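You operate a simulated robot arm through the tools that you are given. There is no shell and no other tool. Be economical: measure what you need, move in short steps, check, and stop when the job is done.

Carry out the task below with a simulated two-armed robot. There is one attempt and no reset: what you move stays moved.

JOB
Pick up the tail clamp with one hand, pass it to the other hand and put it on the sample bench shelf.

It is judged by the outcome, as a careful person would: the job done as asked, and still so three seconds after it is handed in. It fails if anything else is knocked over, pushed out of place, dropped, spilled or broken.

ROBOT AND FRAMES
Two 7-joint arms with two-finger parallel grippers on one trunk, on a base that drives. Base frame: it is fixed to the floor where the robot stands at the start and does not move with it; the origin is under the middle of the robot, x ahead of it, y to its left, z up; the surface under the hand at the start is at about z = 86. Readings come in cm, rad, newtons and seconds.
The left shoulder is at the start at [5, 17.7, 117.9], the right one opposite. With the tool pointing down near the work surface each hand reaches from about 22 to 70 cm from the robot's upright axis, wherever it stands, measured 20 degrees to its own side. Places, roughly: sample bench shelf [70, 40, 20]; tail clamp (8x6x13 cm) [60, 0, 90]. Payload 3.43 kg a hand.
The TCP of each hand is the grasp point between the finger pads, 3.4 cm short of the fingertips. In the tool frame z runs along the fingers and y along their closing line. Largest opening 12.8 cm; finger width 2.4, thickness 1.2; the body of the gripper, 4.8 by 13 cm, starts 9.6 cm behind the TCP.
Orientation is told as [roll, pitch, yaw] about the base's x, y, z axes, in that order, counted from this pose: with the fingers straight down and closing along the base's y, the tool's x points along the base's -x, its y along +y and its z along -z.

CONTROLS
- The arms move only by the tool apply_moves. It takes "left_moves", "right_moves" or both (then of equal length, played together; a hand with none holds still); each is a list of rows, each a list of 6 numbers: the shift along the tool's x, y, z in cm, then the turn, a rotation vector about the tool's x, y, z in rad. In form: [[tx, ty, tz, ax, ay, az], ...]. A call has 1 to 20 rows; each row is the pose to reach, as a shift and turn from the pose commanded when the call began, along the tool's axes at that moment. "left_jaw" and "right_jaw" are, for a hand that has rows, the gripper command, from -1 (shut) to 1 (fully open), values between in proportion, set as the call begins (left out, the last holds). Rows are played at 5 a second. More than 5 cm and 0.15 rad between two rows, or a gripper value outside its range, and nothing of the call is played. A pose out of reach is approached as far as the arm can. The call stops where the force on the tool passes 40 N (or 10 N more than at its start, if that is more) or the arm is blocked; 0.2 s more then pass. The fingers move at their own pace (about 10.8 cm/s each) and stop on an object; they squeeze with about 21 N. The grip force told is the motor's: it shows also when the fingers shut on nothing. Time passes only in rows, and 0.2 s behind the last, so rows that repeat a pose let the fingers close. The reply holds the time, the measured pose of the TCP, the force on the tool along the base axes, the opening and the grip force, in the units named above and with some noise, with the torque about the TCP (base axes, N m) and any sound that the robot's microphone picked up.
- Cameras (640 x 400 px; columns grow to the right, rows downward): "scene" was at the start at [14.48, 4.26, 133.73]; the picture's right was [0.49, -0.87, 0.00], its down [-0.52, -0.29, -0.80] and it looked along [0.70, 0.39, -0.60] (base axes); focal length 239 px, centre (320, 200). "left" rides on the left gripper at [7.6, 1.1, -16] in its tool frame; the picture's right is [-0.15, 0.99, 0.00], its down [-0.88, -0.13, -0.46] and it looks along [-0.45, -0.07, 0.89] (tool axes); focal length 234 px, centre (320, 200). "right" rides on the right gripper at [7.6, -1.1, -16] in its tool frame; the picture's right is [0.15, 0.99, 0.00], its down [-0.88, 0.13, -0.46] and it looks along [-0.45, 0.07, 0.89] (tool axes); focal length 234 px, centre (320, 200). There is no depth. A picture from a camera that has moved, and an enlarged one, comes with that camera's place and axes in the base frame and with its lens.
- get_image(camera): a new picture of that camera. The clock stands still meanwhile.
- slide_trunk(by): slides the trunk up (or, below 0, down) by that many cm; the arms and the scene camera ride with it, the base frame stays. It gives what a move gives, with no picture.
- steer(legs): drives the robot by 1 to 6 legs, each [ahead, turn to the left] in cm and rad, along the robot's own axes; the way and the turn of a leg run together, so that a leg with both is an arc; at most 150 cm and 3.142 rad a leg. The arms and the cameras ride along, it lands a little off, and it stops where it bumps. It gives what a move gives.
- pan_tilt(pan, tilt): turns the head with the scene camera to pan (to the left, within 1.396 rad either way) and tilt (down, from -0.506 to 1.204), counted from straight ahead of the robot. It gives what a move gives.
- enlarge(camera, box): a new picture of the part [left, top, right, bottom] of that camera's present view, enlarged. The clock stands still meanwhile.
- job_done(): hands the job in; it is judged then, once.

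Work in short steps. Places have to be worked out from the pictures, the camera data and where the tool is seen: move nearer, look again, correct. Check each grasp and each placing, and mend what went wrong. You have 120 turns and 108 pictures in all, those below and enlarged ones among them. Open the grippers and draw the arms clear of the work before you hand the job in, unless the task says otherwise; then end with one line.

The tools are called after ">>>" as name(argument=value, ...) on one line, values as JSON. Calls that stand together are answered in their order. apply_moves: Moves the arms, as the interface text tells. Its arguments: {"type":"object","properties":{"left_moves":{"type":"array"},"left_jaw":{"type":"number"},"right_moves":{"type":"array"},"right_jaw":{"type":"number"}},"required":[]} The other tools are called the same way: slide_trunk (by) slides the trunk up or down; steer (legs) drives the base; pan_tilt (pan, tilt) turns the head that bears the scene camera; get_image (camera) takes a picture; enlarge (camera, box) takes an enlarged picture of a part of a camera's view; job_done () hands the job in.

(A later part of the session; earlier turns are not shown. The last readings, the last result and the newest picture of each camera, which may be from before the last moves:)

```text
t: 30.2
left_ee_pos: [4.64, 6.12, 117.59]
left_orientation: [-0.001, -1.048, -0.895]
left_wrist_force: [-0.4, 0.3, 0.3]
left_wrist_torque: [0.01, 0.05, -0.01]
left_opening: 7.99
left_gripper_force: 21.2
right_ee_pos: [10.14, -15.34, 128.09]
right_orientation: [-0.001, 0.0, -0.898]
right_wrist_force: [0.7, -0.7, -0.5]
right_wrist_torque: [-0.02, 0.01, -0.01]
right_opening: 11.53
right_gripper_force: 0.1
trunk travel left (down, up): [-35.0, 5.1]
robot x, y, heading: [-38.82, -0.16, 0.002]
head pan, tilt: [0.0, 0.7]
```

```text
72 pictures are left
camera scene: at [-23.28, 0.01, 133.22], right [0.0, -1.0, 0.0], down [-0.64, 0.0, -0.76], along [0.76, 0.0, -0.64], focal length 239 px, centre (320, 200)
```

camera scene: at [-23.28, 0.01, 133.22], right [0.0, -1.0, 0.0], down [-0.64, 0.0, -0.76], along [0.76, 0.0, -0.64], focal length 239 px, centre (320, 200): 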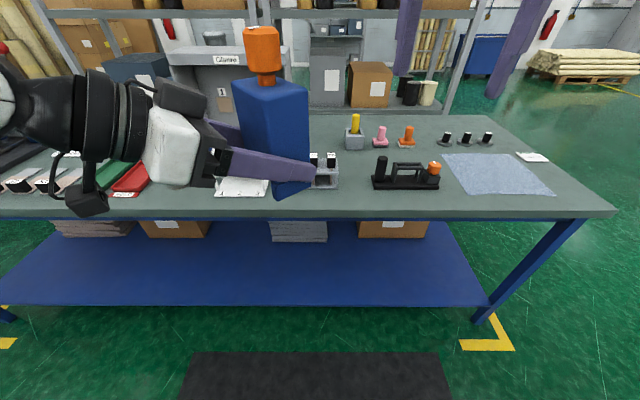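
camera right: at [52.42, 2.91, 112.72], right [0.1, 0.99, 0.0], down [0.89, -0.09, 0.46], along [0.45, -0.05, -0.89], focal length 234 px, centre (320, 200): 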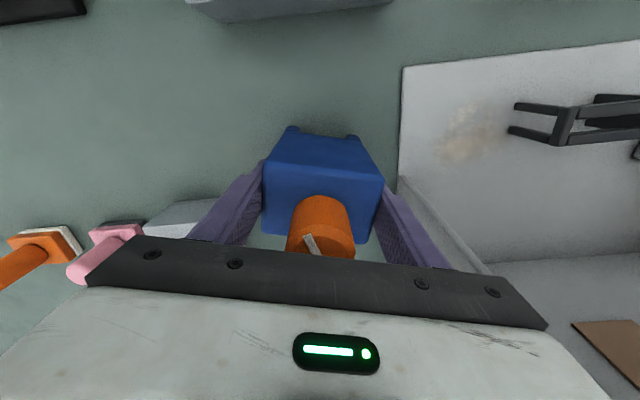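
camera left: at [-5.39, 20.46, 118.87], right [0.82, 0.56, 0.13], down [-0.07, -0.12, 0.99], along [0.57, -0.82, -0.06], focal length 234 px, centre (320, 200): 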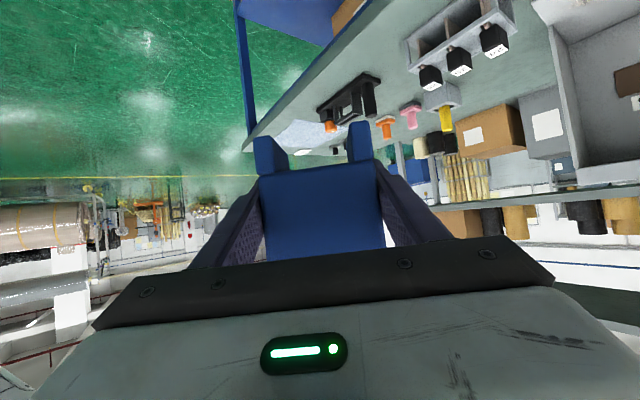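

The right hand is clear. I park the right arm back at the robot's right side and swing the left hand to point straight ahead with the clamp upright.

>>> apply_moves(right_moves=[[-0.51, -3.8, 0.3, 0, 0, -0.1], [-1.02, -7.6, 0.6, 0, 0, -0.2], [-1.53, -11.4, 0.9, 0, 0, -0.3], [-2.04, -15.2, 1.2, 0, 0, -0.4], [-2.55, -19, 1.5, 0, 0, -0.5], [-3.06, -22.8, 1.8, 0, 0, -0.6], [-3.57, -26.6, 2.1, 0, 0, -0.7], [-4.08, -30.4, 2.4, 0, 0, -0.8], [-4.6, -34.3, 2.7, 0, 0, -0.9], [-4.6, -34.3, 2.7, 0, 0, -0.9]], left_moves=[[0.23, 1.56, -0.4, -0.0866, 0, -0.05], [0.47, 3.12, -0.8, -0.173, 0, -0.1], [0.7, 4.68, -1.2, -0.26, 0, -0.15], [0.93, 6.24, -1.6, -0.346, 0, -0.2], [1.17, 7.8, -2, -0.433, 0, -0.25], [1.4, 9.37, -2.4, -0.52, 0, -0.3], [1.63, 10.93, -2.8, -0.606, 0, -0.35], [1.87, 12.49, -3.2, -0.693, 0, -0.4], [2.1, 14.05, -3.6, -0.779, 0, -0.45], [2.1, 14.05, -3.6, -0.779, 0, -0.45]])

>>> get_image(camera="scene")

>>> get_image(camera="left")

```text
t: 32.4
left_ee_pos: [11.87, 33.54, 111.11]
left_orientation: [-0.095, -1.083, -0.006]
left_wrist_force: [0.0, -0.6, 0.1]
left_wrist_torque: [-0.01, 0.01, 0.01]
left_opening: 7.98
left_gripper_force: 20.8
left hand out of reach, approached as far as the arm can: row 2, 3, 4, 5, 6, 7, 8, 9, 10
right_ee_pos: [-8.15, -36.0, 122.18]
right_orientation: [0.0, 0.001, 0.006]
right_wrist_force: [0.2, 0.6, 0.6]
right_wrist_torque: [0.01, 0.03, 0.04]
right_opening: 11.52
right_gripper_force: 0.2
right hand out of reach, approached as far as the arm can: row 7, 8, 9, 10
trunk travel left (down, up): [-35.0, 5.1]
robot x, y, heading: [-38.92, -0.31, 0.002]
head pan, tilt: [0.0, 0.7]
```

```text
71 pictures are left
camera scene: at [-23.31, -0.02, 133.23], right [0.0, -1.0, 0.0], down [-0.64, 0.0, -0.76], along [0.76, 0.0, -0.64], focal length 239 px, centre (320, 200)
```

scene: 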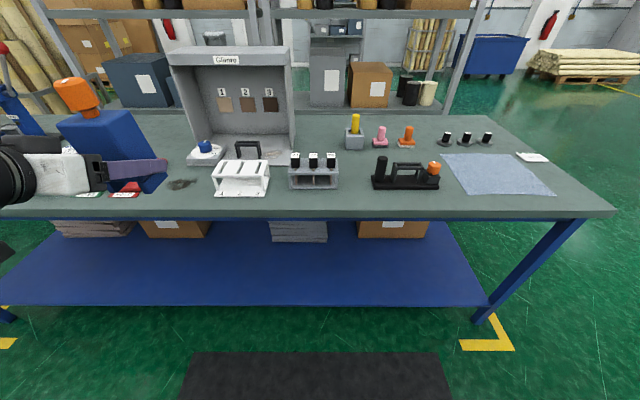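

```text
70 pictures are left
camera left: at [-5.54, 36.2, 111.86], right [0.16, 0.98, 0.08], down [0.0, -0.09, 1.0], along [0.99, -0.16, -0.01], focal length 234 px, centre (320, 200)
```

left: 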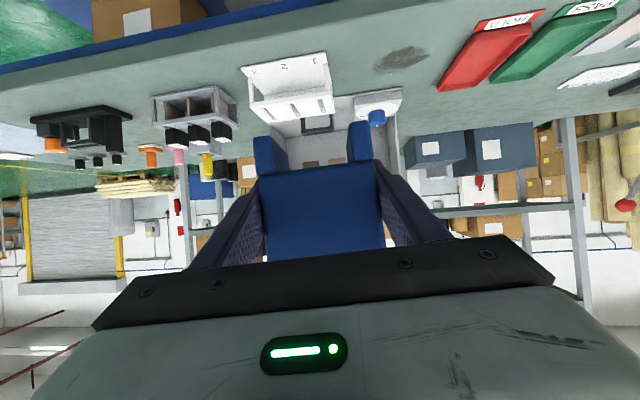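

The left arm was pulled outward by its reach limits but holds the clamp nearly upright. I lower the trunk fully now—everything is clear of the bench edge—then sort out the arm pose low down.

>>> slide_trunk(by=-34.5)

>>> get_image(camera="scene")

```text
t: 35.8
left_ee_pos: [11.84, 33.46, 76.79]
left_orientation: [-0.094, -1.084, -0.006]
left_wrist_force: [-1.6, 1.0, 0.0]
left_wrist_torque: [0.02, -0.03, -0.05]
left_opening: 8.0
left_gripper_force: 20.6
right_ee_pos: [-8.19, -35.88, 87.72]
right_orientation: [0.001, 0.0, 0.003]
right_wrist_force: [-0.7, 0.0, -0.3]
right_wrist_torque: [0.0, 0.01, 0.02]
right_opening: 11.5
right_gripper_force: 0.0
trunk travel left (down, up): [-0.5, 39.6]
robot x, y, heading: [-38.63, -0.33, -0.0]
head pan, tilt: [0.0, 0.7]
```

```text
69 pictures are left
camera scene: at [-23.31, -0.04, 98.73], right [0.0, -1.0, 0.0], down [-0.64, 0.0, -0.76], along [0.76, 0.0, -0.64], focal length 239 px, centre (320, 200)
```

scene: 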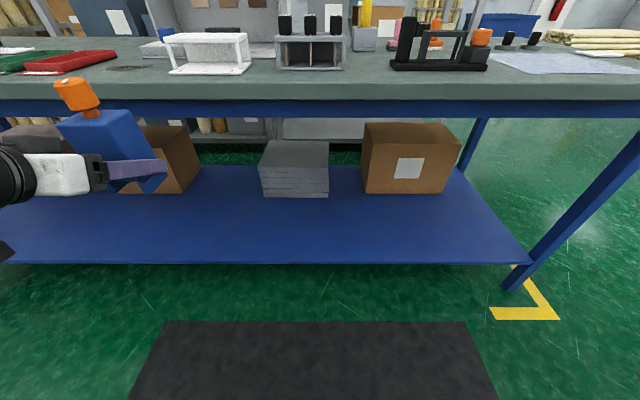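

Trunk is down; the shelf in front of the boxes is open (x≈32–74). I lower the left hand in front of the bench, with the hand a little further out to the left where it can reach.

>>> apply_moves(left_moves=[[0, 5, 0, 0, 0, 0], [1, 10, 0, 0, 0, 0], [4.5, 10, 2, 0, 0, 0], [8, 10, 4.2, 0, 0, 0], [12, 10, 6.5, 0, 0, 0], [16, 10, 9, 0, 0, 0], [20, 10, 11.5, 0, 0, 0], [24.2, 10, 14, 0, 0, 0], [24.2, 10, 14, 0, 0, 0]])

>>> get_image(camera="scene")

```text
refused: row 2 steps farther than a row can; nothing moved
```

```text
68 pictures are left
camera scene: at [-23.31, -0.04, 98.73], right [0.0, -1.0, 0.0], down [-0.64, 0.0, -0.76], along [0.76, 0.0, -0.64], focal length 239 px, centre (320, 200)
```

scene: 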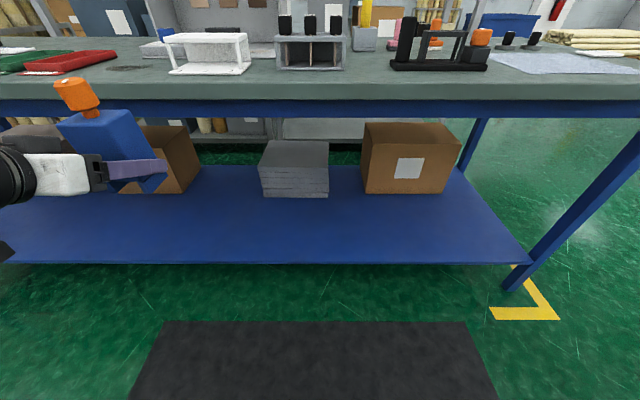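

One step was slightly too large; resending with smaller steps.

>>> apply_moves(left_moves=[[0, 4.5, 0, 0, 0, 0], [0, 9, 0, 0, 0, 0], [4, 10, 2, 0, 0, 0], [8, 10, 4.2, 0, 0, 0], [12, 10, 6.5, 0, 0, 0], [16, 10, 9, 0, 0, 0], [20, 10, 11.5, 0, 0, 0], [24.2, 10, 14, 0, 0, 0], [24.2, 10, 14, 0, 0, 0]])

>>> get_image(camera="scene")

```text
t: 37.8
left_ee_pos: [13.68, 42.04, 49.69]
left_orientation: [-0.093, -1.084, -0.006]
left_wrist_force: [-0.1, -1.0, -0.6]
left_wrist_torque: [0.02, -0.02, 0.02]
left_opening: 7.98
left_gripper_force: 21.3
left hand out of reach, approached as far as the arm can: row 8, 9
right_ee_pos: [-8.14, -35.95, 87.63]
right_orientation: [0.001, -0.002, 0.004]
right_wrist_force: [0.5, 0.2, 0.1]
right_wrist_torque: [0.02, 0.02, 0.01]
right_opening: 11.54
right_gripper_force: 0.0
trunk travel left (down, up): [-0.5, 39.6]
robot x, y, heading: [-38.84, -0.09, -0.0]
head pan, tilt: [0.0, 0.7]
```

```text
67 pictures are left
camera scene: at [-23.3, -0.03, 98.72], right [0.0, -1.0, 0.0], down [-0.64, 0.0, -0.76], along [0.76, 0.0, -0.64], focal length 239 px, centre (320, 200)
```

scene: 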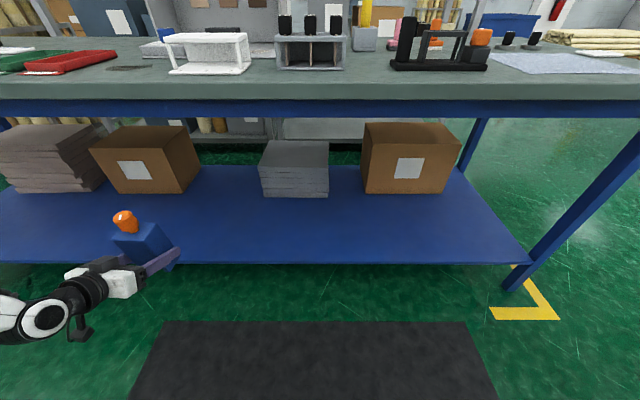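

The low pose is near a limit. The hand is probably too close to the shoulder, so I extend it forward (over the shelf, well above it) and straighten the small tilt.

>>> apply_moves(left_moves=[[-0.3, 0, 3.2, -0.011, 0.01, 0.02], [-0.6, 0, 6.4, -0.022, 0.02, 0.04], [-0.9, 0, 9.6, -0.033, 0.03, 0.06], [-1.2, 0, 12.9, -0.044, 0.037, 0.082], [-1.2, 0, 12.9, -0.044, 0.037, 0.082]])

>>> get_image(camera="scene")

```text
t: 39.0
left_ee_pos: [22.26, 40.65, 52.17]
left_orientation: [0.097, -1.045, -0.176]
left_wrist_force: [0.3, -0.4, -0.3]
left_wrist_torque: [0.04, 0.0, -0.02]
left_opening: 7.99
left_gripper_force: 21.5
left hand out of reach, approached as far as the arm can: row 1, 2, 3, 4, 5
right_ee_pos: [-8.23, -35.89, 87.69]
right_orientation: [0.0, 0.0, 0.003]
right_wrist_force: [-0.8, -0.6, -0.4]
right_wrist_torque: [0.02, -0.01, 0.02]
right_opening: 11.53
right_gripper_force: 0.0
trunk travel left (down, up): [-0.5, 39.6]
robot x, y, heading: [-38.77, 0.03, 0.003]
head pan, tilt: [0.0, 0.7]
```

```text
66 pictures are left
camera scene: at [-23.3, -0.04, 98.72], right [0.0, -1.0, 0.0], down [-0.64, 0.0, -0.76], along [0.76, 0.0, -0.64], focal length 239 px, centre (320, 200)
```

scene: 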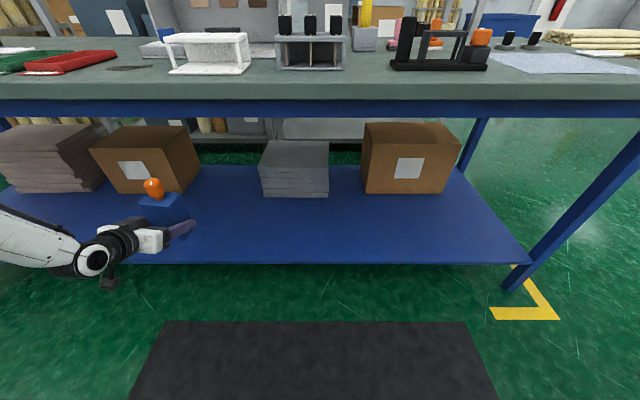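

I pan left to see how the left arm is configured.

>>> pan_tilt(pan=0.75, tilt=0.75)

>>> get_image(camera="scene")

```text
t: 40.1
left_ee_pos: [22.17, 40.64, 52.2]
left_orientation: [0.096, -1.046, -0.178]
left_wrist_force: [-0.6, -0.4, -0.3]
left_wrist_torque: [0.01, 0.04, 0.01]
left_opening: 8.0
left_gripper_force: 20.5
right_ee_pos: [-8.14, -35.9, 87.64]
right_orientation: [0.0, -0.001, 0.004]
right_wrist_force: [-0.7, 0.4, 0.3]
right_wrist_torque: [-0.01, 0.0, -0.03]
right_opening: 11.51
right_gripper_force: 0.1
trunk travel left (down, up): [-0.5, 39.6]
robot x, y, heading: [-38.77, -0.07, 0.002]
head pan, tilt: [0.75, 0.75]
```

```text
65 pictures are left
camera scene: at [-25.74, 5.61, 98.3], right [0.68, -0.73, 0.0], down [-0.5, -0.47, -0.73], along [0.53, 0.5, -0.68], focal length 239 px, centre (320, 200)
```

scene: 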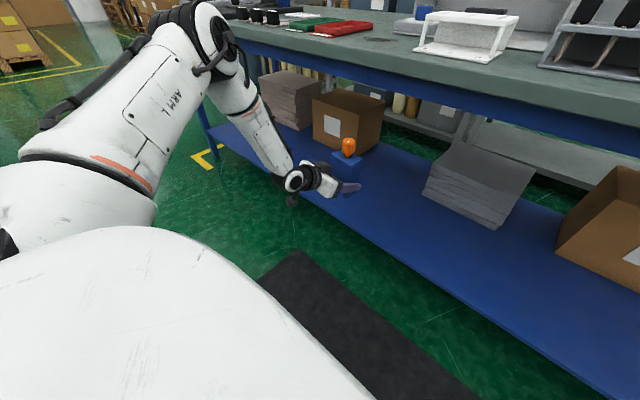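

The elbow is high and out, with the forearm nearly vertical, so the wrist is at its bend limit. The arm needs to be more extended; I back the base up 22 cm to gain free room for that.

>>> steer(legs=[[-22, 0]])

>>> apply_moves(left_moves=[[0, -0.5, 3, 0.03, 0, 0], [0, -1, 6, 0.06, 0, 0], [0, -1.5, 9, 0.097, 0, 0], [0, -2, 12, 0.097, 0, 0], [0, -2, 12, 0.097, 0, 0]])

>>> get_image(camera="scene")

```text
t: 41.8
left_ee_pos: [0.07, 40.42, 52.27]
left_orientation: [0.096, -1.044, -0.177]
left_wrist_force: [0.5, 0.7, -0.1]
left_wrist_torque: [0.04, 0.01, 0.0]
left_opening: 7.95
left_gripper_force: 20.8
right_ee_pos: [-30.4, -35.88, 87.66]
right_orientation: [0.001, 0.0, 0.003]
right_wrist_force: [-0.5, 0.0, -0.6]
right_wrist_torque: [-0.03, -0.02, -0.02]
right_opening: 11.5
right_gripper_force: 0.0
trunk travel left (down, up): [-0.5, 39.6]
robot x, y, heading: [-61.16, 0.29, -0.002]
head pan, tilt: [0.75, 0.75]
```

```text
t: 43.0
left_ee_pos: [3.9, 37.08, 54.15]
left_orientation: [-0.002, -1.045, -0.176]
left_wrist_force: [-0.5, 0.5, 0.1]
left_wrist_torque: [-0.02, 0.0, -0.02]
left_opening: 8.01
left_gripper_force: 20.8
left hand out of reach, approached as far as the arm can: row 1, 2, 3, 4, 5
right_ee_pos: [-30.44, -36.0, 87.58]
right_orientation: [-0.001, 0.001, 0.001]
right_wrist_force: [0.3, -0.2, -0.4]
right_wrist_torque: [0.0, -0.01, -0.01]
right_opening: 11.52
right_gripper_force: 0.1
trunk travel left (down, up): [-0.5, 39.6]
robot x, y, heading: [-60.37, -0.19, 0.002]
head pan, tilt: [0.75, 0.75]
```

```text
64 pictures are left
camera scene: at [-48.01, 5.55, 98.3], right [0.68, -0.73, 0.0], down [-0.5, -0.47, -0.73], along [0.53, 0.5, -0.68], focal length 239 px, centre (320, 200)
```

scene: 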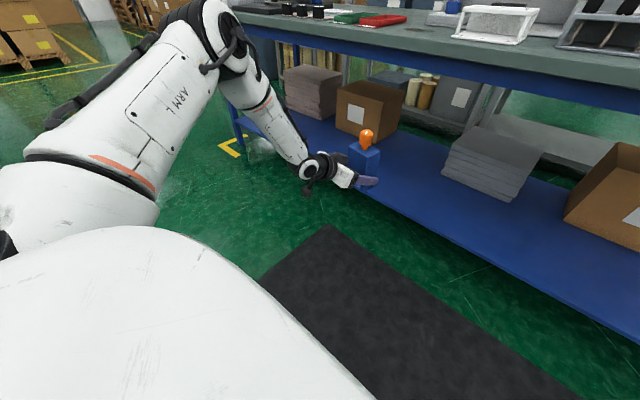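

The tilt is fixed. Geometry says the arm is limited by total extension (~60 cm shoulder to wrist), so the low placing pose should be nearer to the robot: I move the hand in and down.

>>> apply_moves(left_moves=[[2.8, -2.1, -0.3, 0, 0, 0], [5.6, -4.2, -0.6, 0, 0, 0], [8.4, -6.2, -0.9, 0, 0, 0], [11.1, -8.3, -1.2, 0, 0, 0], [11.1, -8.3, -1.2, 0, 0, 0]])

>>> get_image(camera="scene")

```text
t: 44.2
left_ee_pos: [-5.08, 31.37, 51.31]
left_orientation: [-0.001, -1.046, -0.174]
left_wrist_force: [-0.2, 0.2, 0.0]
left_wrist_torque: [-0.03, 0.02, 0.01]
left_opening: 7.99
left_gripper_force: 20.9
left hand out of reach, approached as far as the arm can: row 1, 2, 3, 4, 5
right_ee_pos: [-30.52, -35.99, 87.61]
right_orientation: [0.0, 0.001, 0.002]
right_wrist_force: [0.4, 0.0, 0.2]
right_wrist_torque: [0.0, 0.04, 0.01]
right_opening: 11.54
right_gripper_force: 0.1
trunk travel left (down, up): [-0.5, 39.6]
robot x, y, heading: [-61.11, 0.07, 0.004]
head pan, tilt: [0.75, 0.75]
```

```text
63 pictures are left
camera scene: at [-48.02, 5.55, 98.3], right [0.68, -0.73, 0.0], down [-0.5, -0.47, -0.73], along [0.53, 0.5, -0.68], focal length 239 px, centre (320, 200)
```

scene: 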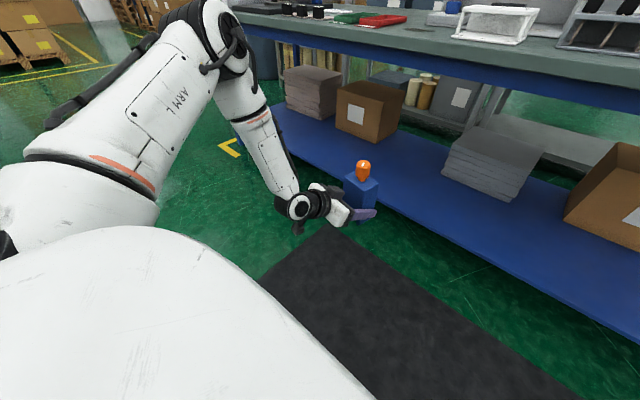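

The upper arm is evidently at a shoulder limit, so a near-horizontal hand can't get low enough; a steeper (fingers-down) hand should reach lower. I test this with the free right arm: how low it gets with the tool vertical.

>>> apply_moves(right_moves=[[-4, 1.5, 2, 0, 0, 0], [-8, 3, 4, 0, 0, 0], [-12, 4.5, 6, 0, 0, 0], [-16, 6, 8, 0, 0, 0], [-20, 7.5, 10, 0, 0, 0], [-24, 9, 14, 0, 0, 0], [-28, 10, 17, 0, 0, 0], [-28, 10, 22, 0, 0, 0], [-28, 10, 27, 0, 0, 0], [-28, 10, 32, 0, 0, 0], [-28, 10, 37, 0, 0, 0], [-28, 10, 42, 0, 0, 0], [-28, 10, 47, 0, 0, 0], [-28, 10, 52, 0, 0, 0], [-28, 10, 56, 0, 0, 0], [-28, 10, 56, 0, 0, 0]])

>>> pan_tilt(pan=-0.6, tilt=0.75)

>>> get_image(camera="scene")

```text
refused: row 6 steps farther than a row can; nothing moved
```

```text
t: 45.7
left_ee_pos: [-5.1, 31.3, 51.36]
left_orientation: [-0.002, -1.045, -0.178]
left_wrist_force: [0.0, -0.8, -0.2]
left_wrist_torque: [-0.02, 0.02, 0.03]
left_opening: 8.01
left_gripper_force: 21.0
right_ee_pos: [-30.4, -36.01, 87.6]
right_orientation: [0.0, 0.001, 0.002]
right_wrist_force: [-0.5, -0.7, -0.1]
right_wrist_torque: [-0.03, -0.03, -0.01]
right_opening: 11.51
right_gripper_force: 0.2
trunk travel left (down, up): [-0.5, 39.6]
robot x, y, heading: [-60.57, -0.02, -0.001]
head pan, tilt: [-0.6, 0.75]
```

```text
62 pictures are left
camera scene: at [-47.23, -4.78, 98.3], right [-0.56, -0.83, 0.0], down [-0.56, 0.38, -0.73], along [0.6, -0.41, -0.68], focal length 239 px, centre (320, 200)
```

scene: 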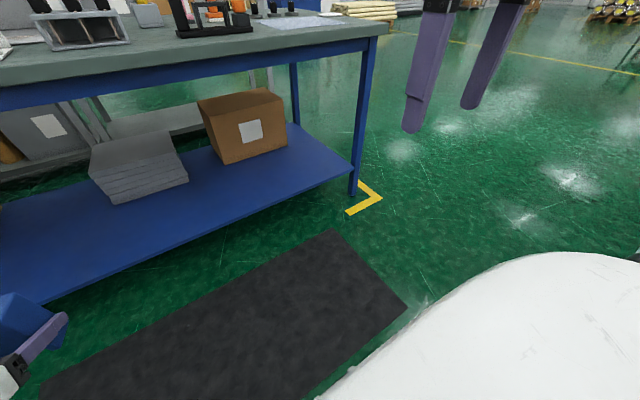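

Resending that test move with steps within limits.

>>> apply_moves(right_moves=[[-4, 1.5, 2, 0, 0, 0], [-8, 3, 4, 0, 0, 0], [-12, 4.5, 6, 0, 0, 0], [-16, 6, 8, 0, 0, 0], [-20, 7.5, 10, 0, 0, 0], [-24, 9, 12, 0, 0, 0], [-28, 10, 14.5, 0, 0, 0], [-28, 10, 19, 0, 0, 0], [-28, 10, 23.5, 0, 0, 0], [-28, 10, 28, 0, 0, 0], [-28, 10, 32.5, 0, 0, 0], [-28, 10, 37, 0, 0, 0], [-28, 10, 41.5, 0, 0, 0], [-28, 10, 46, 0, 0, 0], [-28, 10, 50.5, 0, 0, 0], [-28, 10, 55, 0, 0, 0], [-28, 10, 55, 0, 0, 0]])

>>> get_image(camera="scene")

```text
t: 49.3
left_ee_pos: [-5.08, 31.32, 51.32]
left_orientation: [-0.001, -1.044, -0.176]
left_wrist_force: [-0.1, -0.2, -0.2]
left_wrist_torque: [0.01, 0.01, -0.02]
left_opening: 7.99
left_gripper_force: 21.2
right_ee_pos: [-2.42, -25.86, 32.47]
right_orientation: [0.001, -0.002, 0.001]
right_wrist_force: [-0.1, 0.2, -1.2]
right_wrist_torque: [-0.01, -0.02, 0.03]
right_opening: 11.51
right_gripper_force: 0.1
trunk travel left (down, up): [-0.5, 39.6]
robot x, y, heading: [-61.13, -0.06, 0.005]
head pan, tilt: [-0.6, 0.75]
```

```text
61 pictures are left
camera scene: at [-47.23, -4.78, 98.3], right [-0.56, -0.83, 0.0], down [-0.56, 0.38, -0.73], along [0.6, -0.41, -0.68], focal length 239 px, centre (320, 200)
```

scene: 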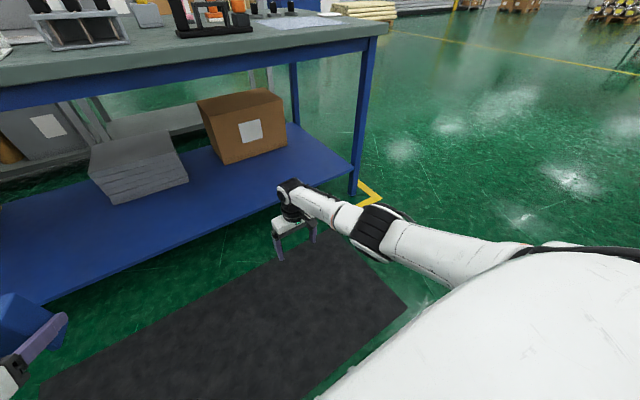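

The right arm in this branch reaches z≈32 with the tool vertical and room to spare, so the left's high-elbow branch was the problem. I test whether, from this low pose, the hand can also pitch to the 30° nose-down angle at which the left holds the clamp.

>>> apply_moves(right_moves=[[0, 0, 0, 0, -0.14, 0], [0, 0, 0, 0, -0.28, 0], [0, 0, 0, 0, -0.42, 0], [0, 0, 0, 0, -0.56, 0], [0, 0, 0, 0, -0.7, 0], [0, 0, 0, 0, -0.84, 0], [0, 0, 0, 0, -0.96, 0], [0, 0, 0, 0, -1.047, 0], [0, 0, 0, 0, -1.047, 0]])

>>> get_image(camera="scene")

```text
t: 51.3
left_ee_pos: [-5.16, 31.35, 51.21]
left_orientation: [0.001, -1.045, -0.177]
left_wrist_force: [0.2, 0.3, -0.3]
left_wrist_torque: [0.03, 0.01, 0.02]
left_opening: 8.0
left_gripper_force: 20.8
right_ee_pos: [-2.48, -26.0, 32.62]
right_orientation: [0.0, -1.047, 0.002]
right_wrist_force: [0.4, -0.3, -0.1]
right_wrist_torque: [0.02, -0.03, 0.01]
right_opening: 11.51
right_gripper_force: 0.1
trunk travel left (down, up): [-0.5, 39.6]
robot x, y, heading: [-61.22, -0.01, -0.001]
head pan, tilt: [-0.6, 0.75]
```

```text
60 pictures are left
camera scene: at [-47.23, -4.79, 98.3], right [-0.56, -0.83, 0.0], down [-0.56, 0.38, -0.73], along [0.6, -0.41, -0.68], focal length 239 px, centre (320, 200)
```

scene: 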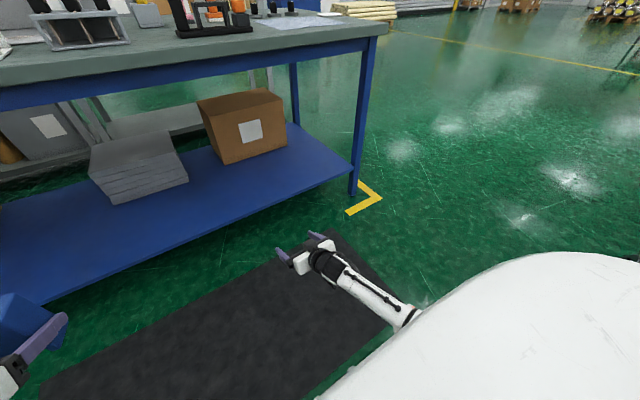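

The right arm does it easily, so the left needs the same branch: raise it, turn it tool-vertical (clamp tilted, firmly held), lower it there, and pitch back. First I raise it, then turn it.

>>> apply_moves(left_moves=[[-2.8, 1.25, -3.35, 0, 0, 0], [-5.6, 2.5, -6.7, 0, 0, 0], [-8.4, 3.75, -10, 0, 0, 0], [-11.2, 5, -13.4, 0, 0, 0], [-14, 6.25, -16.8, 0, 0, 0], [-16.8, 7.5, -20.1, 0, 0, 0], [-19.7, 8.8, -23.5, 0, 0, 0], [-22.6, 10, -26.8, 0, 0, 0], [-22.6, 10, -26.8, 0, 0, 0]])

>>> apply_moves(left_moves=[[0, 0, 0, -0.0115, 0.1305, -0.02], [0, 0, 0, -0.023, 0.261, -0.04], [0, 0, 0, -0.0345, 0.3915, -0.06], [0, 0, 0, -0.046, 0.522, -0.08], [0, 0, 0, -0.0575, 0.6525, -0.1], [0, 0, 0, -0.069, 0.783, -0.12], [0, 0, 0, -0.0805, 0.9135, -0.14], [0, 0, 0, -0.092, 1.044, -0.16], [0, 0, 0, -0.092, 1.044, -0.16]])

>>> pan_tilt(pan=0.75, tilt=0.6)

>>> get_image(camera="scene")

```text
t: 53.3
left_ee_pos: [-15.25, 43.37, 83.94]
left_orientation: [-0.003, -1.043, -0.177]
left_wrist_force: [0.6, 0.5, -0.2]
left_wrist_torque: [0.06, 0.04, 0.0]
left_opening: 7.97
left_gripper_force: 20.9
right_ee_pos: [-2.45, -25.98, 32.59]
right_orientation: [-0.001, -1.047, 0.002]
right_wrist_force: [0.5, -0.1, 0.4]
right_wrist_torque: [0.02, -0.01, 0.04]
right_opening: 11.52
right_gripper_force: 0.1
trunk travel left (down, up): [-0.5, 39.6]
robot x, y, heading: [-61.26, -0.34, 0.003]
head pan, tilt: [-0.6, 0.75]
```

```text
t: 55.3
left_ee_pos: [-15.38, 43.48, 84.18]
left_orientation: [0.0, 0.001, -0.002]
left_wrist_force: [0.4, 0.6, -5.3]
left_wrist_torque: [0.03, 0.2, 0.0]
left_opening: 7.98
left_gripper_force: 21.0
right_ee_pos: [-2.56, -25.99, 32.64]
right_orientation: [0.0, -1.047, 0.002]
right_wrist_force: [0.0, 0.1, -0.2]
right_wrist_torque: [-0.04, -0.01, 0.02]
right_opening: 11.5
right_gripper_force: 0.1
trunk travel left (down, up): [-0.5, 39.6]
robot x, y, heading: [-60.6, -0.02, 0.007]
head pan, tilt: [-0.6, 0.75]
```

```text
t: 56.8
left_ee_pos: [-15.25, 43.36, 84.14]
left_orientation: [0.002, 0.003, -0.003]
left_wrist_force: [1.5, 0.3, -5.8]
left_wrist_torque: [0.02, 0.15, 0.0]
left_opening: 8.01
left_gripper_force: 20.7
right_ee_pos: [-2.49, -25.99, 32.6]
right_orientation: [-0.001, -1.047, 0.002]
right_wrist_force: [0.0, 0.0, 0.0]
right_wrist_torque: [0.01, -0.01, -0.03]
right_opening: 11.53
right_gripper_force: 0.1
trunk travel left (down, up): [-0.5, 39.6]
robot x, y, heading: [-60.89, -0.19, 0.005]
head pan, tilt: [0.75, 0.6]
```

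```text
59 pictures are left
camera scene: at [-47.61, 5.93, 99.58], right [0.68, -0.73, 0.0], down [-0.41, -0.39, -0.82], along [0.6, 0.56, -0.57], focal length 239 px, centre (320, 200)
```

scene: 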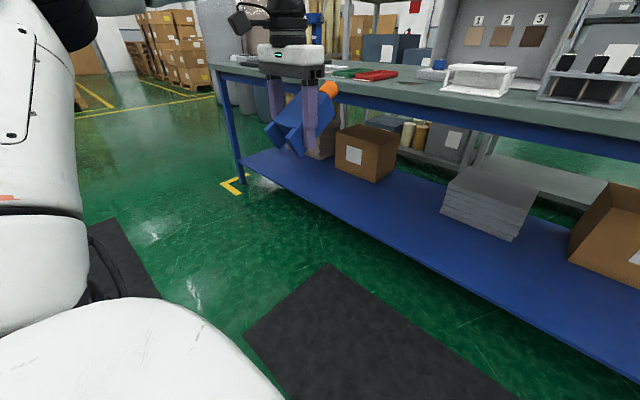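

Tool vertical, clamp firmly held (reads ~5 N). I go to the mirror of the right arm's start pose and then follow the mirrored path down.

>>> apply_moves(left_moves=[[4.6, -1.8, -1, 0, 0, 0], [9.2, -3.6, -2, 0, 0, 0], [13.8, -5.4, -3, 0, 0, 0], [13.8, -5.4, -3, 0, 0, 0]])

>>> apply_moves(left_moves=[[-4, -1.5, 2, 0, 0, 0], [-8, -3, 4, 0, 0, 0], [-12, -4.5, 6, 0, 0, 0], [-16, -6, 8, 0, 0, 0], [-20, -7.5, 10, 0, 0, 0], [-24, -9, 12, 0, 0, 0], [-28, -10, 14.5, 0, 0, 0], [-28, -10, 19, 0, 0, 0], [-28, -10, 23.5, 0, 0, 0], [-28, -10, 28, 0, 0, 0], [-28, -10, 32.5, 0, 0, 0], [-28, -10, 37, 0, 0, 0], [-28, -10, 41.5, 0, 0, 0], [-28, -10, 46, 0, 0, 0], [-28, -10, 46, 0, 0, 0]])

>>> get_image(camera="scene")

```text
refused: row 1 steps farther than a row can; nothing moved
```

```text
t: 60.0
left_ee_pos: [-6.05, 36.42, 52.18]
left_orientation: [0.001, -0.001, -0.001]
left_wrist_force: [-1.2, -0.5, -5.2]
left_wrist_torque: [0.02, 0.17, -0.02]
left_opening: 8.0
left_gripper_force: 21.1
left hand out of reach, approached as far as the arm can: row 4, 5, 6, 7, 8, 9, 10, 11, 12, 13, 14, 15
right_ee_pos: [-2.48, -26.04, 32.65]
right_orientation: [-0.001, -1.046, 0.002]
right_wrist_force: [-0.9, 1.1, 0.4]
right_wrist_torque: [0.02, 0.0, -0.01]
right_opening: 11.53
right_gripper_force: 0.0
trunk travel left (down, up): [-0.5, 39.6]
robot x, y, heading: [-60.7, -0.13, 0.003]
head pan, tilt: [0.75, 0.6]
```

```text
58 pictures are left
camera scene: at [-47.62, 5.92, 99.59], right [0.68, -0.73, 0.0], down [-0.41, -0.39, -0.82], along [0.6, 0.56, -0.57], focal length 239 px, centre (320, 200)
```

scene: 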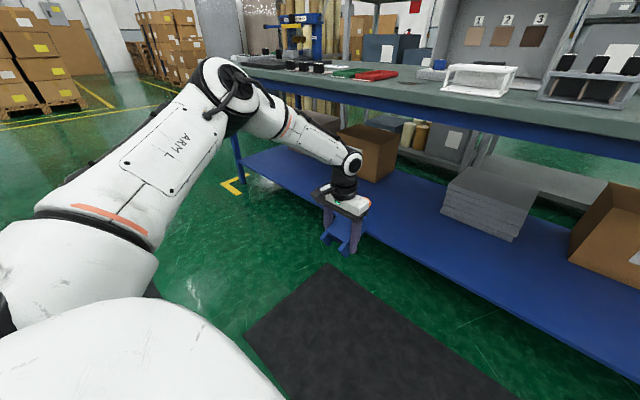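

The left is still in the high-elbow branch. I bring it up and back towards its original side pose to let the elbow change branch, and look at the arm there.

>>> apply_moves(left_moves=[[1, 0.5, -4, 0, 0, 0], [2.5, 1, -8, 0, 0, 0], [5, 2, -12, 0, 0, 0], [7.5, 3, -16, 0, 0, 0], [10, 4, -20, 0, 0, 0], [12.5, 5, -24, 0, 0, 0], [15, 6, -28, 0, 0, 0], [17.5, 7, -32, 0, 0, 0], [20.5, 8.5, -35, 0, 0, 0], [22, 12, -36, 0, 0, 0], [22, 15.5, -36, 0, 0, 0], [22, 15.5, -36, 0, 0, 0]])

>>> get_image(camera="scene")

```text
t: 62.6
left_ee_pos: [-28.24, 51.88, 88.5]
left_orientation: [-0.002, 0.002, -0.001]
left_wrist_force: [-0.2, -0.1, -5.0]
left_wrist_torque: [0.01, 0.19, 0.0]
left_opening: 8.0
left_gripper_force: 20.7
right_ee_pos: [-2.49, -26.07, 32.53]
right_orientation: [0.002, -1.048, 0.001]
right_wrist_force: [0.6, 0.0, 0.5]
right_wrist_torque: [0.0, 0.02, -0.01]
right_opening: 11.54
right_gripper_force: 0.2
trunk travel left (down, up): [-0.5, 39.6]
robot x, y, heading: [-60.67, -0.0, 0.007]
head pan, tilt: [0.75, 0.6]
```

```text
57 pictures are left
camera scene: at [-47.63, 5.94, 99.58], right [0.68, -0.73, 0.0], down [-0.41, -0.39, -0.82], along [0.6, 0.56, -0.57], focal length 239 px, centre (320, 200)
```

scene: 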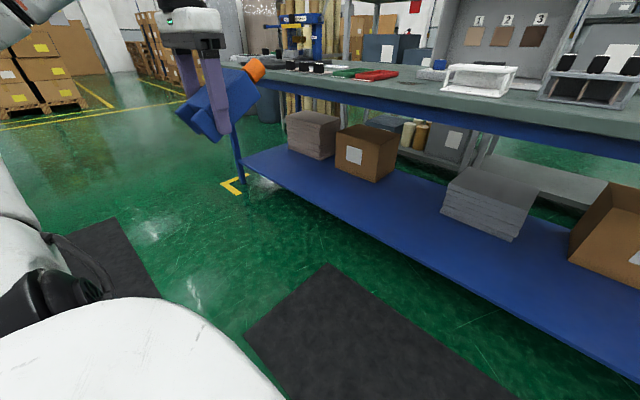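

I pan further to see the arm's elbow.

>>> pan_tilt(pan=1.2, tilt=0.1)

>>> get_image(camera="scene")

```text
t: 63.5
left_ee_pos: [-28.21, 51.76, 88.49]
left_orientation: [-0.001, 0.002, -0.002]
left_wrist_force: [0.2, 0.0, -3.6]
left_wrist_torque: [0.02, 0.16, -0.02]
left_opening: 7.99
left_gripper_force: 21.2
right_ee_pos: [-2.63, -25.95, 32.61]
right_orientation: [0.0, -1.047, 0.002]
right_wrist_force: [0.3, 0.1, 0.2]
right_wrist_torque: [-0.01, -0.02, 0.02]
right_opening: 11.51
right_gripper_force: 0.1
trunk travel left (down, up): [-0.5, 39.6]
robot x, y, heading: [-61.24, 0.2, -0.001]
head pan, tilt: [1.201, 0.099]
```

```text
56 pictures are left
camera scene: at [-50.76, 8.49, 104.19], right [0.93, -0.36, 0.0], down [-0.04, -0.09, -0.99], along [0.36, 0.93, -0.1], focal length 239 px, centre (320, 200)
```

scene: 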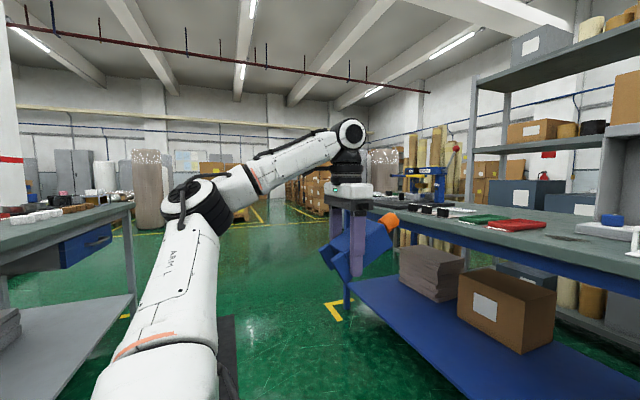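

The failed path was simply over-extended (wrong start point). Now from this pose I follow the proper mirrored path down to about robot-frame [58, 26], z≈41.

>>> apply_moves(left_moves=[[-1, -4.5, 0, 0, 0, 0], [-2, -9, 0, 0, 0, 0], [-3, -13, 2, 0, 0, 0], [-6, -15, 5, 0, 0, 0], [-10, -17, 7, 0, 0, 0], [-14, -19, 9, 0, 0, 0], [-18, -21, 11, 0, 0, 0], [-22, -23, 13, 0, 0, 0], [-25, -25, 16, 0, 0, 0], [-26, -26, 20, 0, 0, 0], [-26, -26, 24.5, 0, 0, 0], [-26, -26, 29, 0, 0, 0], [-26, -26, 33.5, 0, 0, 0], [-26, -26, 38, 0, 0, 0], [-26, -26, 42.5, 0, 0, 0], [-26, -26, 47, 0, 0, 0], [-26, -26, 47, 0, 0, 0]])

>>> pan_tilt(pan=0.6, tilt=0.75)

>>> get_image(camera="scene")

```text
t: 67.1
left_ee_pos: [-9.76, 30.06, 50.09]
left_orientation: [-0.002, -0.001, -0.002]
left_wrist_force: [0.3, 0.5, -4.3]
left_wrist_torque: [0.01, 0.18, -0.02]
left_opening: 7.99
left_gripper_force: 21.3
left hand out of reach, approached as far as the arm can: row 9, 10, 11, 12, 13, 14, 15, 16, 17
right_ee_pos: [-2.56, -25.98, 32.67]
right_orientation: [0.0, -1.048, 0.002]
right_wrist_force: [0.2, 1.2, 0.5]
right_wrist_torque: [0.0, 0.01, -0.03]
right_opening: 11.5
right_gripper_force: 0.2
trunk travel left (down, up): [-0.5, 39.6]
robot x, y, heading: [-60.99, -0.05, 0.006]
head pan, tilt: [1.201, 0.099]
```

```text
t: 68.1
left_ee_pos: [-9.86, 30.05, 50.08]
left_orientation: [-0.002, 0.0, -0.002]
left_wrist_force: [-0.3, -1.0, -5.2]
left_wrist_torque: [0.0, 0.18, -0.02]
left_opening: 7.98
left_gripper_force: 21.0
right_ee_pos: [-2.54, -25.95, 32.63]
right_orientation: [0.0, -1.048, 0.001]
right_wrist_force: [-0.2, -0.4, -0.1]
right_wrist_torque: [-0.02, -0.01, -0.01]
right_opening: 11.54
right_gripper_force: 0.1
trunk travel left (down, up): [-0.5, 39.6]
robot x, y, heading: [-60.72, -0.45, 0.003]
head pan, tilt: [0.6, 0.75]
```

```text
55 pictures are left
camera scene: at [-47.24, 4.59, 98.3], right [0.57, -0.82, 0.0], down [-0.56, -0.39, -0.73], along [0.6, 0.41, -0.68], focal length 239 px, centre (320, 200)
```

scene: 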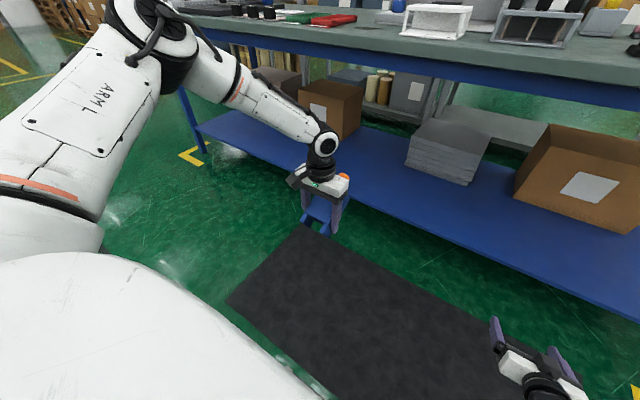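

The elbow is still out and up. The right arm started from a centred pose, so I bring the left hand to the mirrored centred pose (in front of the chest) to flip the elbow, then look.

>>> apply_moves(left_moves=[[0.5, -2.8, -3.5, 0, 0, 0], [1.2, -5.6, -7, 0, 0, 0], [2.3, -8.6, -10.3, 0, 0, 0], [3.5, -11.6, -13.5, 0, 0, 0], [4.7, -14.6, -16.7, 0, 0, 0], [5.9, -17.7, -19.8, 0, 0, 0], [7.1, -20.8, -22.8, 0, 0, 0], [8.3, -24, -25.8, 0, 0, 0], [9.5, -27.2, -28.6, 0, 0, 0], [10.8, -30.4, -31.3, 0, 0, 0], [12, -34, -33, 0, 0, 0], [12, -34, -33, 0, 0, 0]])

>>> pan_tilt(pan=0.6, tilt=0.5)

>>> get_image(camera="scene")

```text
t: 70.7
left_ee_pos: [-26.03, 11.78, 83.18]
left_orientation: [-0.002, 0.002, -0.002]
left_wrist_force: [-0.2, 0.0, -4.3]
left_wrist_torque: [0.01, 0.07, 0.02]
left_opening: 7.98
left_gripper_force: 20.6
left hand out of reach, approached as far as the arm can: row 6, 7, 8, 9, 10, 11, 12
right_ee_pos: [-2.54, -25.93, 32.74]
right_orientation: [0.002, -1.047, 0.001]
right_wrist_force: [0.1, -0.1, 0.2]
right_wrist_torque: [-0.01, 0.03, -0.01]
right_opening: 11.52
right_gripper_force: 0.2
trunk travel left (down, up): [-0.5, 39.6]
robot x, y, heading: [-61.35, -0.21, 0.005]
head pan, tilt: [0.6, 0.75]
```

```text
t: 71.5
left_ee_pos: [-25.9, 11.86, 83.18]
left_orientation: [0.001, 0.003, -0.002]
left_wrist_force: [0.4, -1.1, -4.7]
left_wrist_torque: [0.02, 0.19, -0.01]
left_opening: 7.96
left_gripper_force: 20.6
right_ee_pos: [-2.56, -25.95, 32.64]
right_orientation: [0.0, -1.047, 0.001]
right_wrist_force: [0.0, 0.5, -0.3]
right_wrist_torque: [0.01, 0.0, -0.03]
right_opening: 11.52
right_gripper_force: 0.0
trunk travel left (down, up): [-0.5, 39.6]
robot x, y, heading: [-60.99, -0.49, 0.002]
head pan, tilt: [0.6, 0.499]
```

```text
54 pictures are left
camera scene: at [-46.58, 5.03, 100.49], right [0.57, -0.82, 0.0], down [-0.4, -0.27, -0.88], along [0.72, 0.5, -0.48], focal length 239 px, centre (320, 200)
```

scene: 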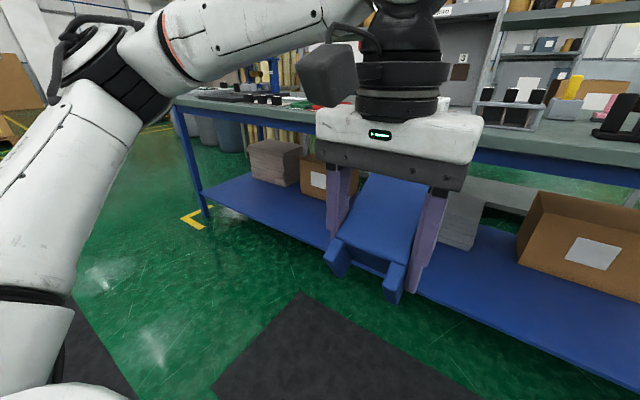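

In human terms, turning the left hand outward (counter-clockwise) should drop the elbow. I move it a bit forward-left while yawing it +0.9, then extend it down.

>>> apply_moves(left_moves=[[-1.4, 1.8, 0, 0, 0, -0.13], [-2.8, 3.7, 0, 0, 0, -0.26], [-4.2, 5.5, 0, 0, 0, -0.39], [-5.6, 7.4, 0, 0, 0, -0.52], [-7, 9.2, 0, 0, 0, -0.65], [-8.5, 11, 0, 0, 0, -0.78], [-10, 13, 0, 0, 0, -0.9], [-10, 13, 0, 0, 0, -0.9]])

>>> get_image(camera="scene")

```text
t: 73.3
left_ee_pos: [-15.42, 24.67, 83.83]
left_orientation: [0.0, 0.002, 0.901]
left_wrist_force: [-0.7, 0.2, -5.2]
left_wrist_torque: [-0.17, 0.13, -0.01]
left_opening: 7.98
left_gripper_force: 20.8
right_ee_pos: [-2.53, -26.06, 32.63]
right_orientation: [-0.001, -1.047, 0.004]
right_wrist_force: [0.6, 0.1, 0.5]
right_wrist_torque: [0.0, -0.01, 0.0]
right_opening: 11.53
right_gripper_force: 0.0
trunk travel left (down, up): [-0.5, 39.6]
robot x, y, heading: [-60.85, -0.18, 0.003]
head pan, tilt: [0.6, 0.499]
```

```text
53 pictures are left
camera scene: at [-46.57, 5.04, 100.49], right [0.57, -0.82, 0.0], down [-0.4, -0.27, -0.88], along [0.72, 0.5, -0.48], focal length 239 px, centre (320, 200)
```

scene: 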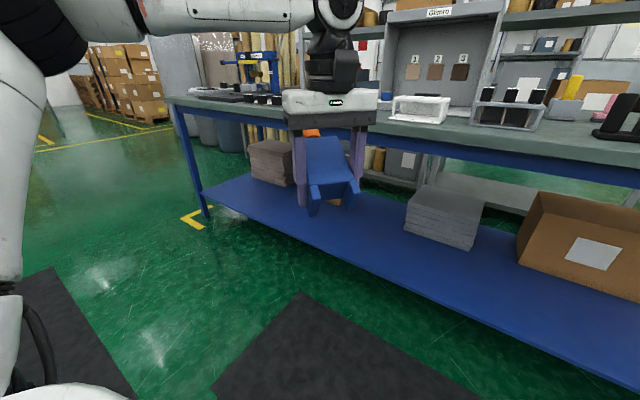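

That raised the elbow further, so the opposite should lower it: hand pointing inward (right) lets the elbow hang. I yaw the left hand clockwise to −1.2 and then pitch it back so the clamp is upright.

>>> apply_moves(left_moves=[[0, 0, 0, 0, 0, 0.14], [0, 0, 0, 0, 0, 0.28], [0, 0, 0, 0, 0, 0.42], [0, 0, 0, 0, 0, 0.56], [0, 0, 0, 0, 0, 0.7], [0, 0, 0, 0, 0, 0.84], [0, 0, 0, 0, 0, 0.98], [0, 0, 0, 0, 0, 1.12], [0, 0, 0, 0, 0, 1.26], [0, 0, 0, 0, 0, 1.4], [0, 0, 0, 0, 0, 1.54], [0, 0, 0, 0, 0, 1.68], [0, 0, 0, 0, 0, 1.82], [0, 0, 0, 0, 0, 1.96], [0, 0, 0, 0, 0, 2.1], [0, 0, 0, 0, 0, 2.1]])

>>> apply_moves(left_moves=[[0, 0, 0, 0, -0.14, 0], [0, 0, 0, 0, -0.28, 0], [0, 0, 0, 0, -0.42, 0], [0, 0, 0, 0, -0.56, 0], [0, 0, 0, 0, -0.7, 0], [0, 0, 0, 0, -0.84, 0], [0, 0, 0, 0, -0.96, 0], [0, 0, 0, 0, -1.047, 0], [0, 0, 0, 0, -1.047, 0]])

>>> get_image(camera="scene")

```text
t: 76.7
left_ee_pos: [-15.34, 24.62, 83.94]
left_orientation: [-0.001, -0.001, -1.204]
left_wrist_force: [-0.3, 0.2, -5.4]
left_wrist_torque: [0.19, 0.07, 0.03]
left_opening: 7.99
left_gripper_force: 20.8
right_ee_pos: [-2.52, -25.95, 32.65]
right_orientation: [0.001, -1.049, 0.002]
right_wrist_force: [0.7, 0.1, 0.4]
right_wrist_torque: [-0.03, 0.0, -0.03]
right_opening: 11.51
right_gripper_force: 0.1
trunk travel left (down, up): [-0.5, 39.6]
robot x, y, heading: [-61.34, -0.1, 0.007]
head pan, tilt: [0.6, 0.499]
```

```text
t: 78.7
left_ee_pos: [-15.27, 24.56, 83.88]
left_orientation: [-0.001, -1.048, -1.199]
left_wrist_force: [-0.5, 0.1, -4.5]
left_wrist_torque: [0.04, 0.01, -0.02]
left_opening: 7.99
left_gripper_force: 21.5
right_ee_pos: [-2.59, -26.08, 32.54]
right_orientation: [-0.001, -1.047, 0.001]
right_wrist_force: [-0.3, 0.7, 0.2]
right_wrist_torque: [0.03, -0.01, -0.01]
right_opening: 11.51
right_gripper_force: 0.1
trunk travel left (down, up): [-0.5, 39.6]
robot x, y, heading: [-60.91, 0.22, 0.002]
head pan, tilt: [0.6, 0.499]
```

```text
52 pictures are left
camera scene: at [-46.58, 5.04, 100.49], right [0.57, -0.82, 0.0], down [-0.4, -0.27, -0.88], along [0.72, 0.5, -0.48], focal length 239 px, centre (320, 200)
```

scene: 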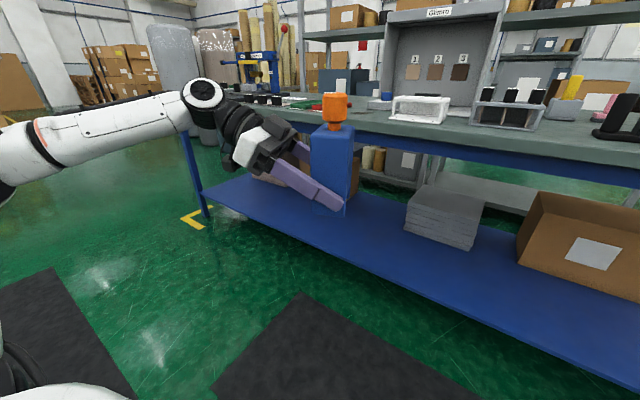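

The elbow has dropped, with the clamp upright and reach intact. Now I lower the hand straight down in this pose.

>>> apply_moves(left_moves=[[4.07, 0.4, 1.84, 0, 0, 0], [8.13, 0.8, 3.7, 0, 0, 0], [12.2, 1.2, 5.5, 0, 0, 0], [16.3, 1.6, 7.4, 0, 0, 0], [20.3, 2, 9.2, 0, 0, 0], [24.4, 2.4, 11.1, 0, 0, 0], [28.5, 2.8, 12.9, 0, 0, 0], [32.5, 3.2, 14.8, 0, 0, 0], [36.6, 3.67, 16.6, 0, 0, 0], [36.6, 3.67, 16.6, 0, 0, 0]])

>>> get_image(camera="scene")

```text
t: 80.9
left_ee_pos: [-20.52, 30.1, 54.64]
left_orientation: [0.0, -1.045, -1.2]
left_wrist_force: [0.0, -0.2, -4.6]
left_wrist_torque: [0.03, -0.01, 0.01]
left_opening: 7.99
left_gripper_force: 20.6
left hand out of reach, approached as far as the arm can: row 6, 7, 8, 9, 10
right_ee_pos: [-2.45, -25.93, 32.6]
right_orientation: [0.0, -1.046, 0.002]
right_wrist_force: [0.2, -0.4, 0.3]
right_wrist_torque: [0.02, 0.01, 0.02]
right_opening: 11.53
right_gripper_force: 0.0
trunk travel left (down, up): [-0.5, 39.6]
robot x, y, heading: [-60.84, -0.16, -0.004]
head pan, tilt: [0.6, 0.499]
```

```text
51 pictures are left
camera scene: at [-46.58, 5.04, 100.49], right [0.57, -0.82, 0.0], down [-0.4, -0.27, -0.88], along [0.72, 0.5, -0.48], focal length 239 px, centre (320, 200)
```

scene: 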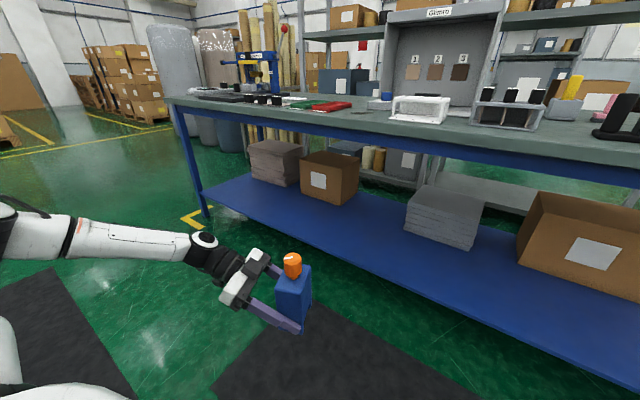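

The elbow is lower but another limit appears at z≈54. I now swing the hand forward (yaw towards −0.3) while extending, keeping the elbow low.

>>> apply_moves(left_moves=[[-0.7, 2.05, 1.2, -0.111, 0, -0.064], [-1.4, 4.1, 2.4, -0.223, 0, -0.129], [-2.1, 6.2, 3.7, -0.334, 0, -0.193], [-2.8, 8.2, 4.9, -0.445, 0, -0.257], [-3.5, 10.3, 6.1, -0.557, 0, -0.321], [-4.2, 12.3, 7.4, -0.668, 0, -0.386], [-4.9, 14.4, 8.6, -0.779, 0, -0.45], [-4.9, 14.4, 8.6, -0.779, 0, -0.45]])

>>> get_image(camera="scene")

```text
t: 82.7
left_ee_pos: [-3.4, 26.24, 53.98]
left_orientation: [-0.001, -1.044, -0.299]
left_wrist_force: [-0.6, -0.5, -4.6]
left_wrist_torque: [0.03, 0.03, 0.01]
left_opening: 8.0
left_gripper_force: 21.2
left hand out of reach, approached as far as the arm can: row 1, 2, 3, 4, 5
right_ee_pos: [-2.47, -26.08, 32.6]
right_orientation: [-0.001, -1.047, 0.002]
right_wrist_force: [0.0, -0.2, 0.5]
right_wrist_torque: [-0.05, -0.02, -0.01]
right_opening: 11.51
right_gripper_force: 0.1
trunk travel left (down, up): [-0.5, 39.6]
robot x, y, heading: [-61.13, -0.13, 0.002]
head pan, tilt: [0.6, 0.499]
```

```text
50 pictures are left
camera scene: at [-46.57, 5.03, 100.49], right [0.57, -0.82, 0.0], down [-0.4, -0.27, -0.88], along [0.72, 0.5, -0.48], focal length 239 px, centre (320, 200)
```

scene: 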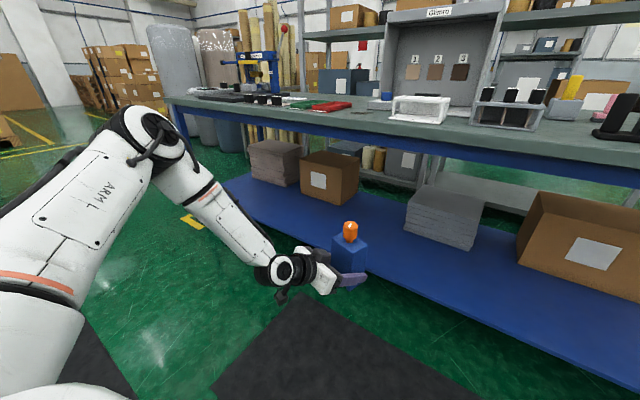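

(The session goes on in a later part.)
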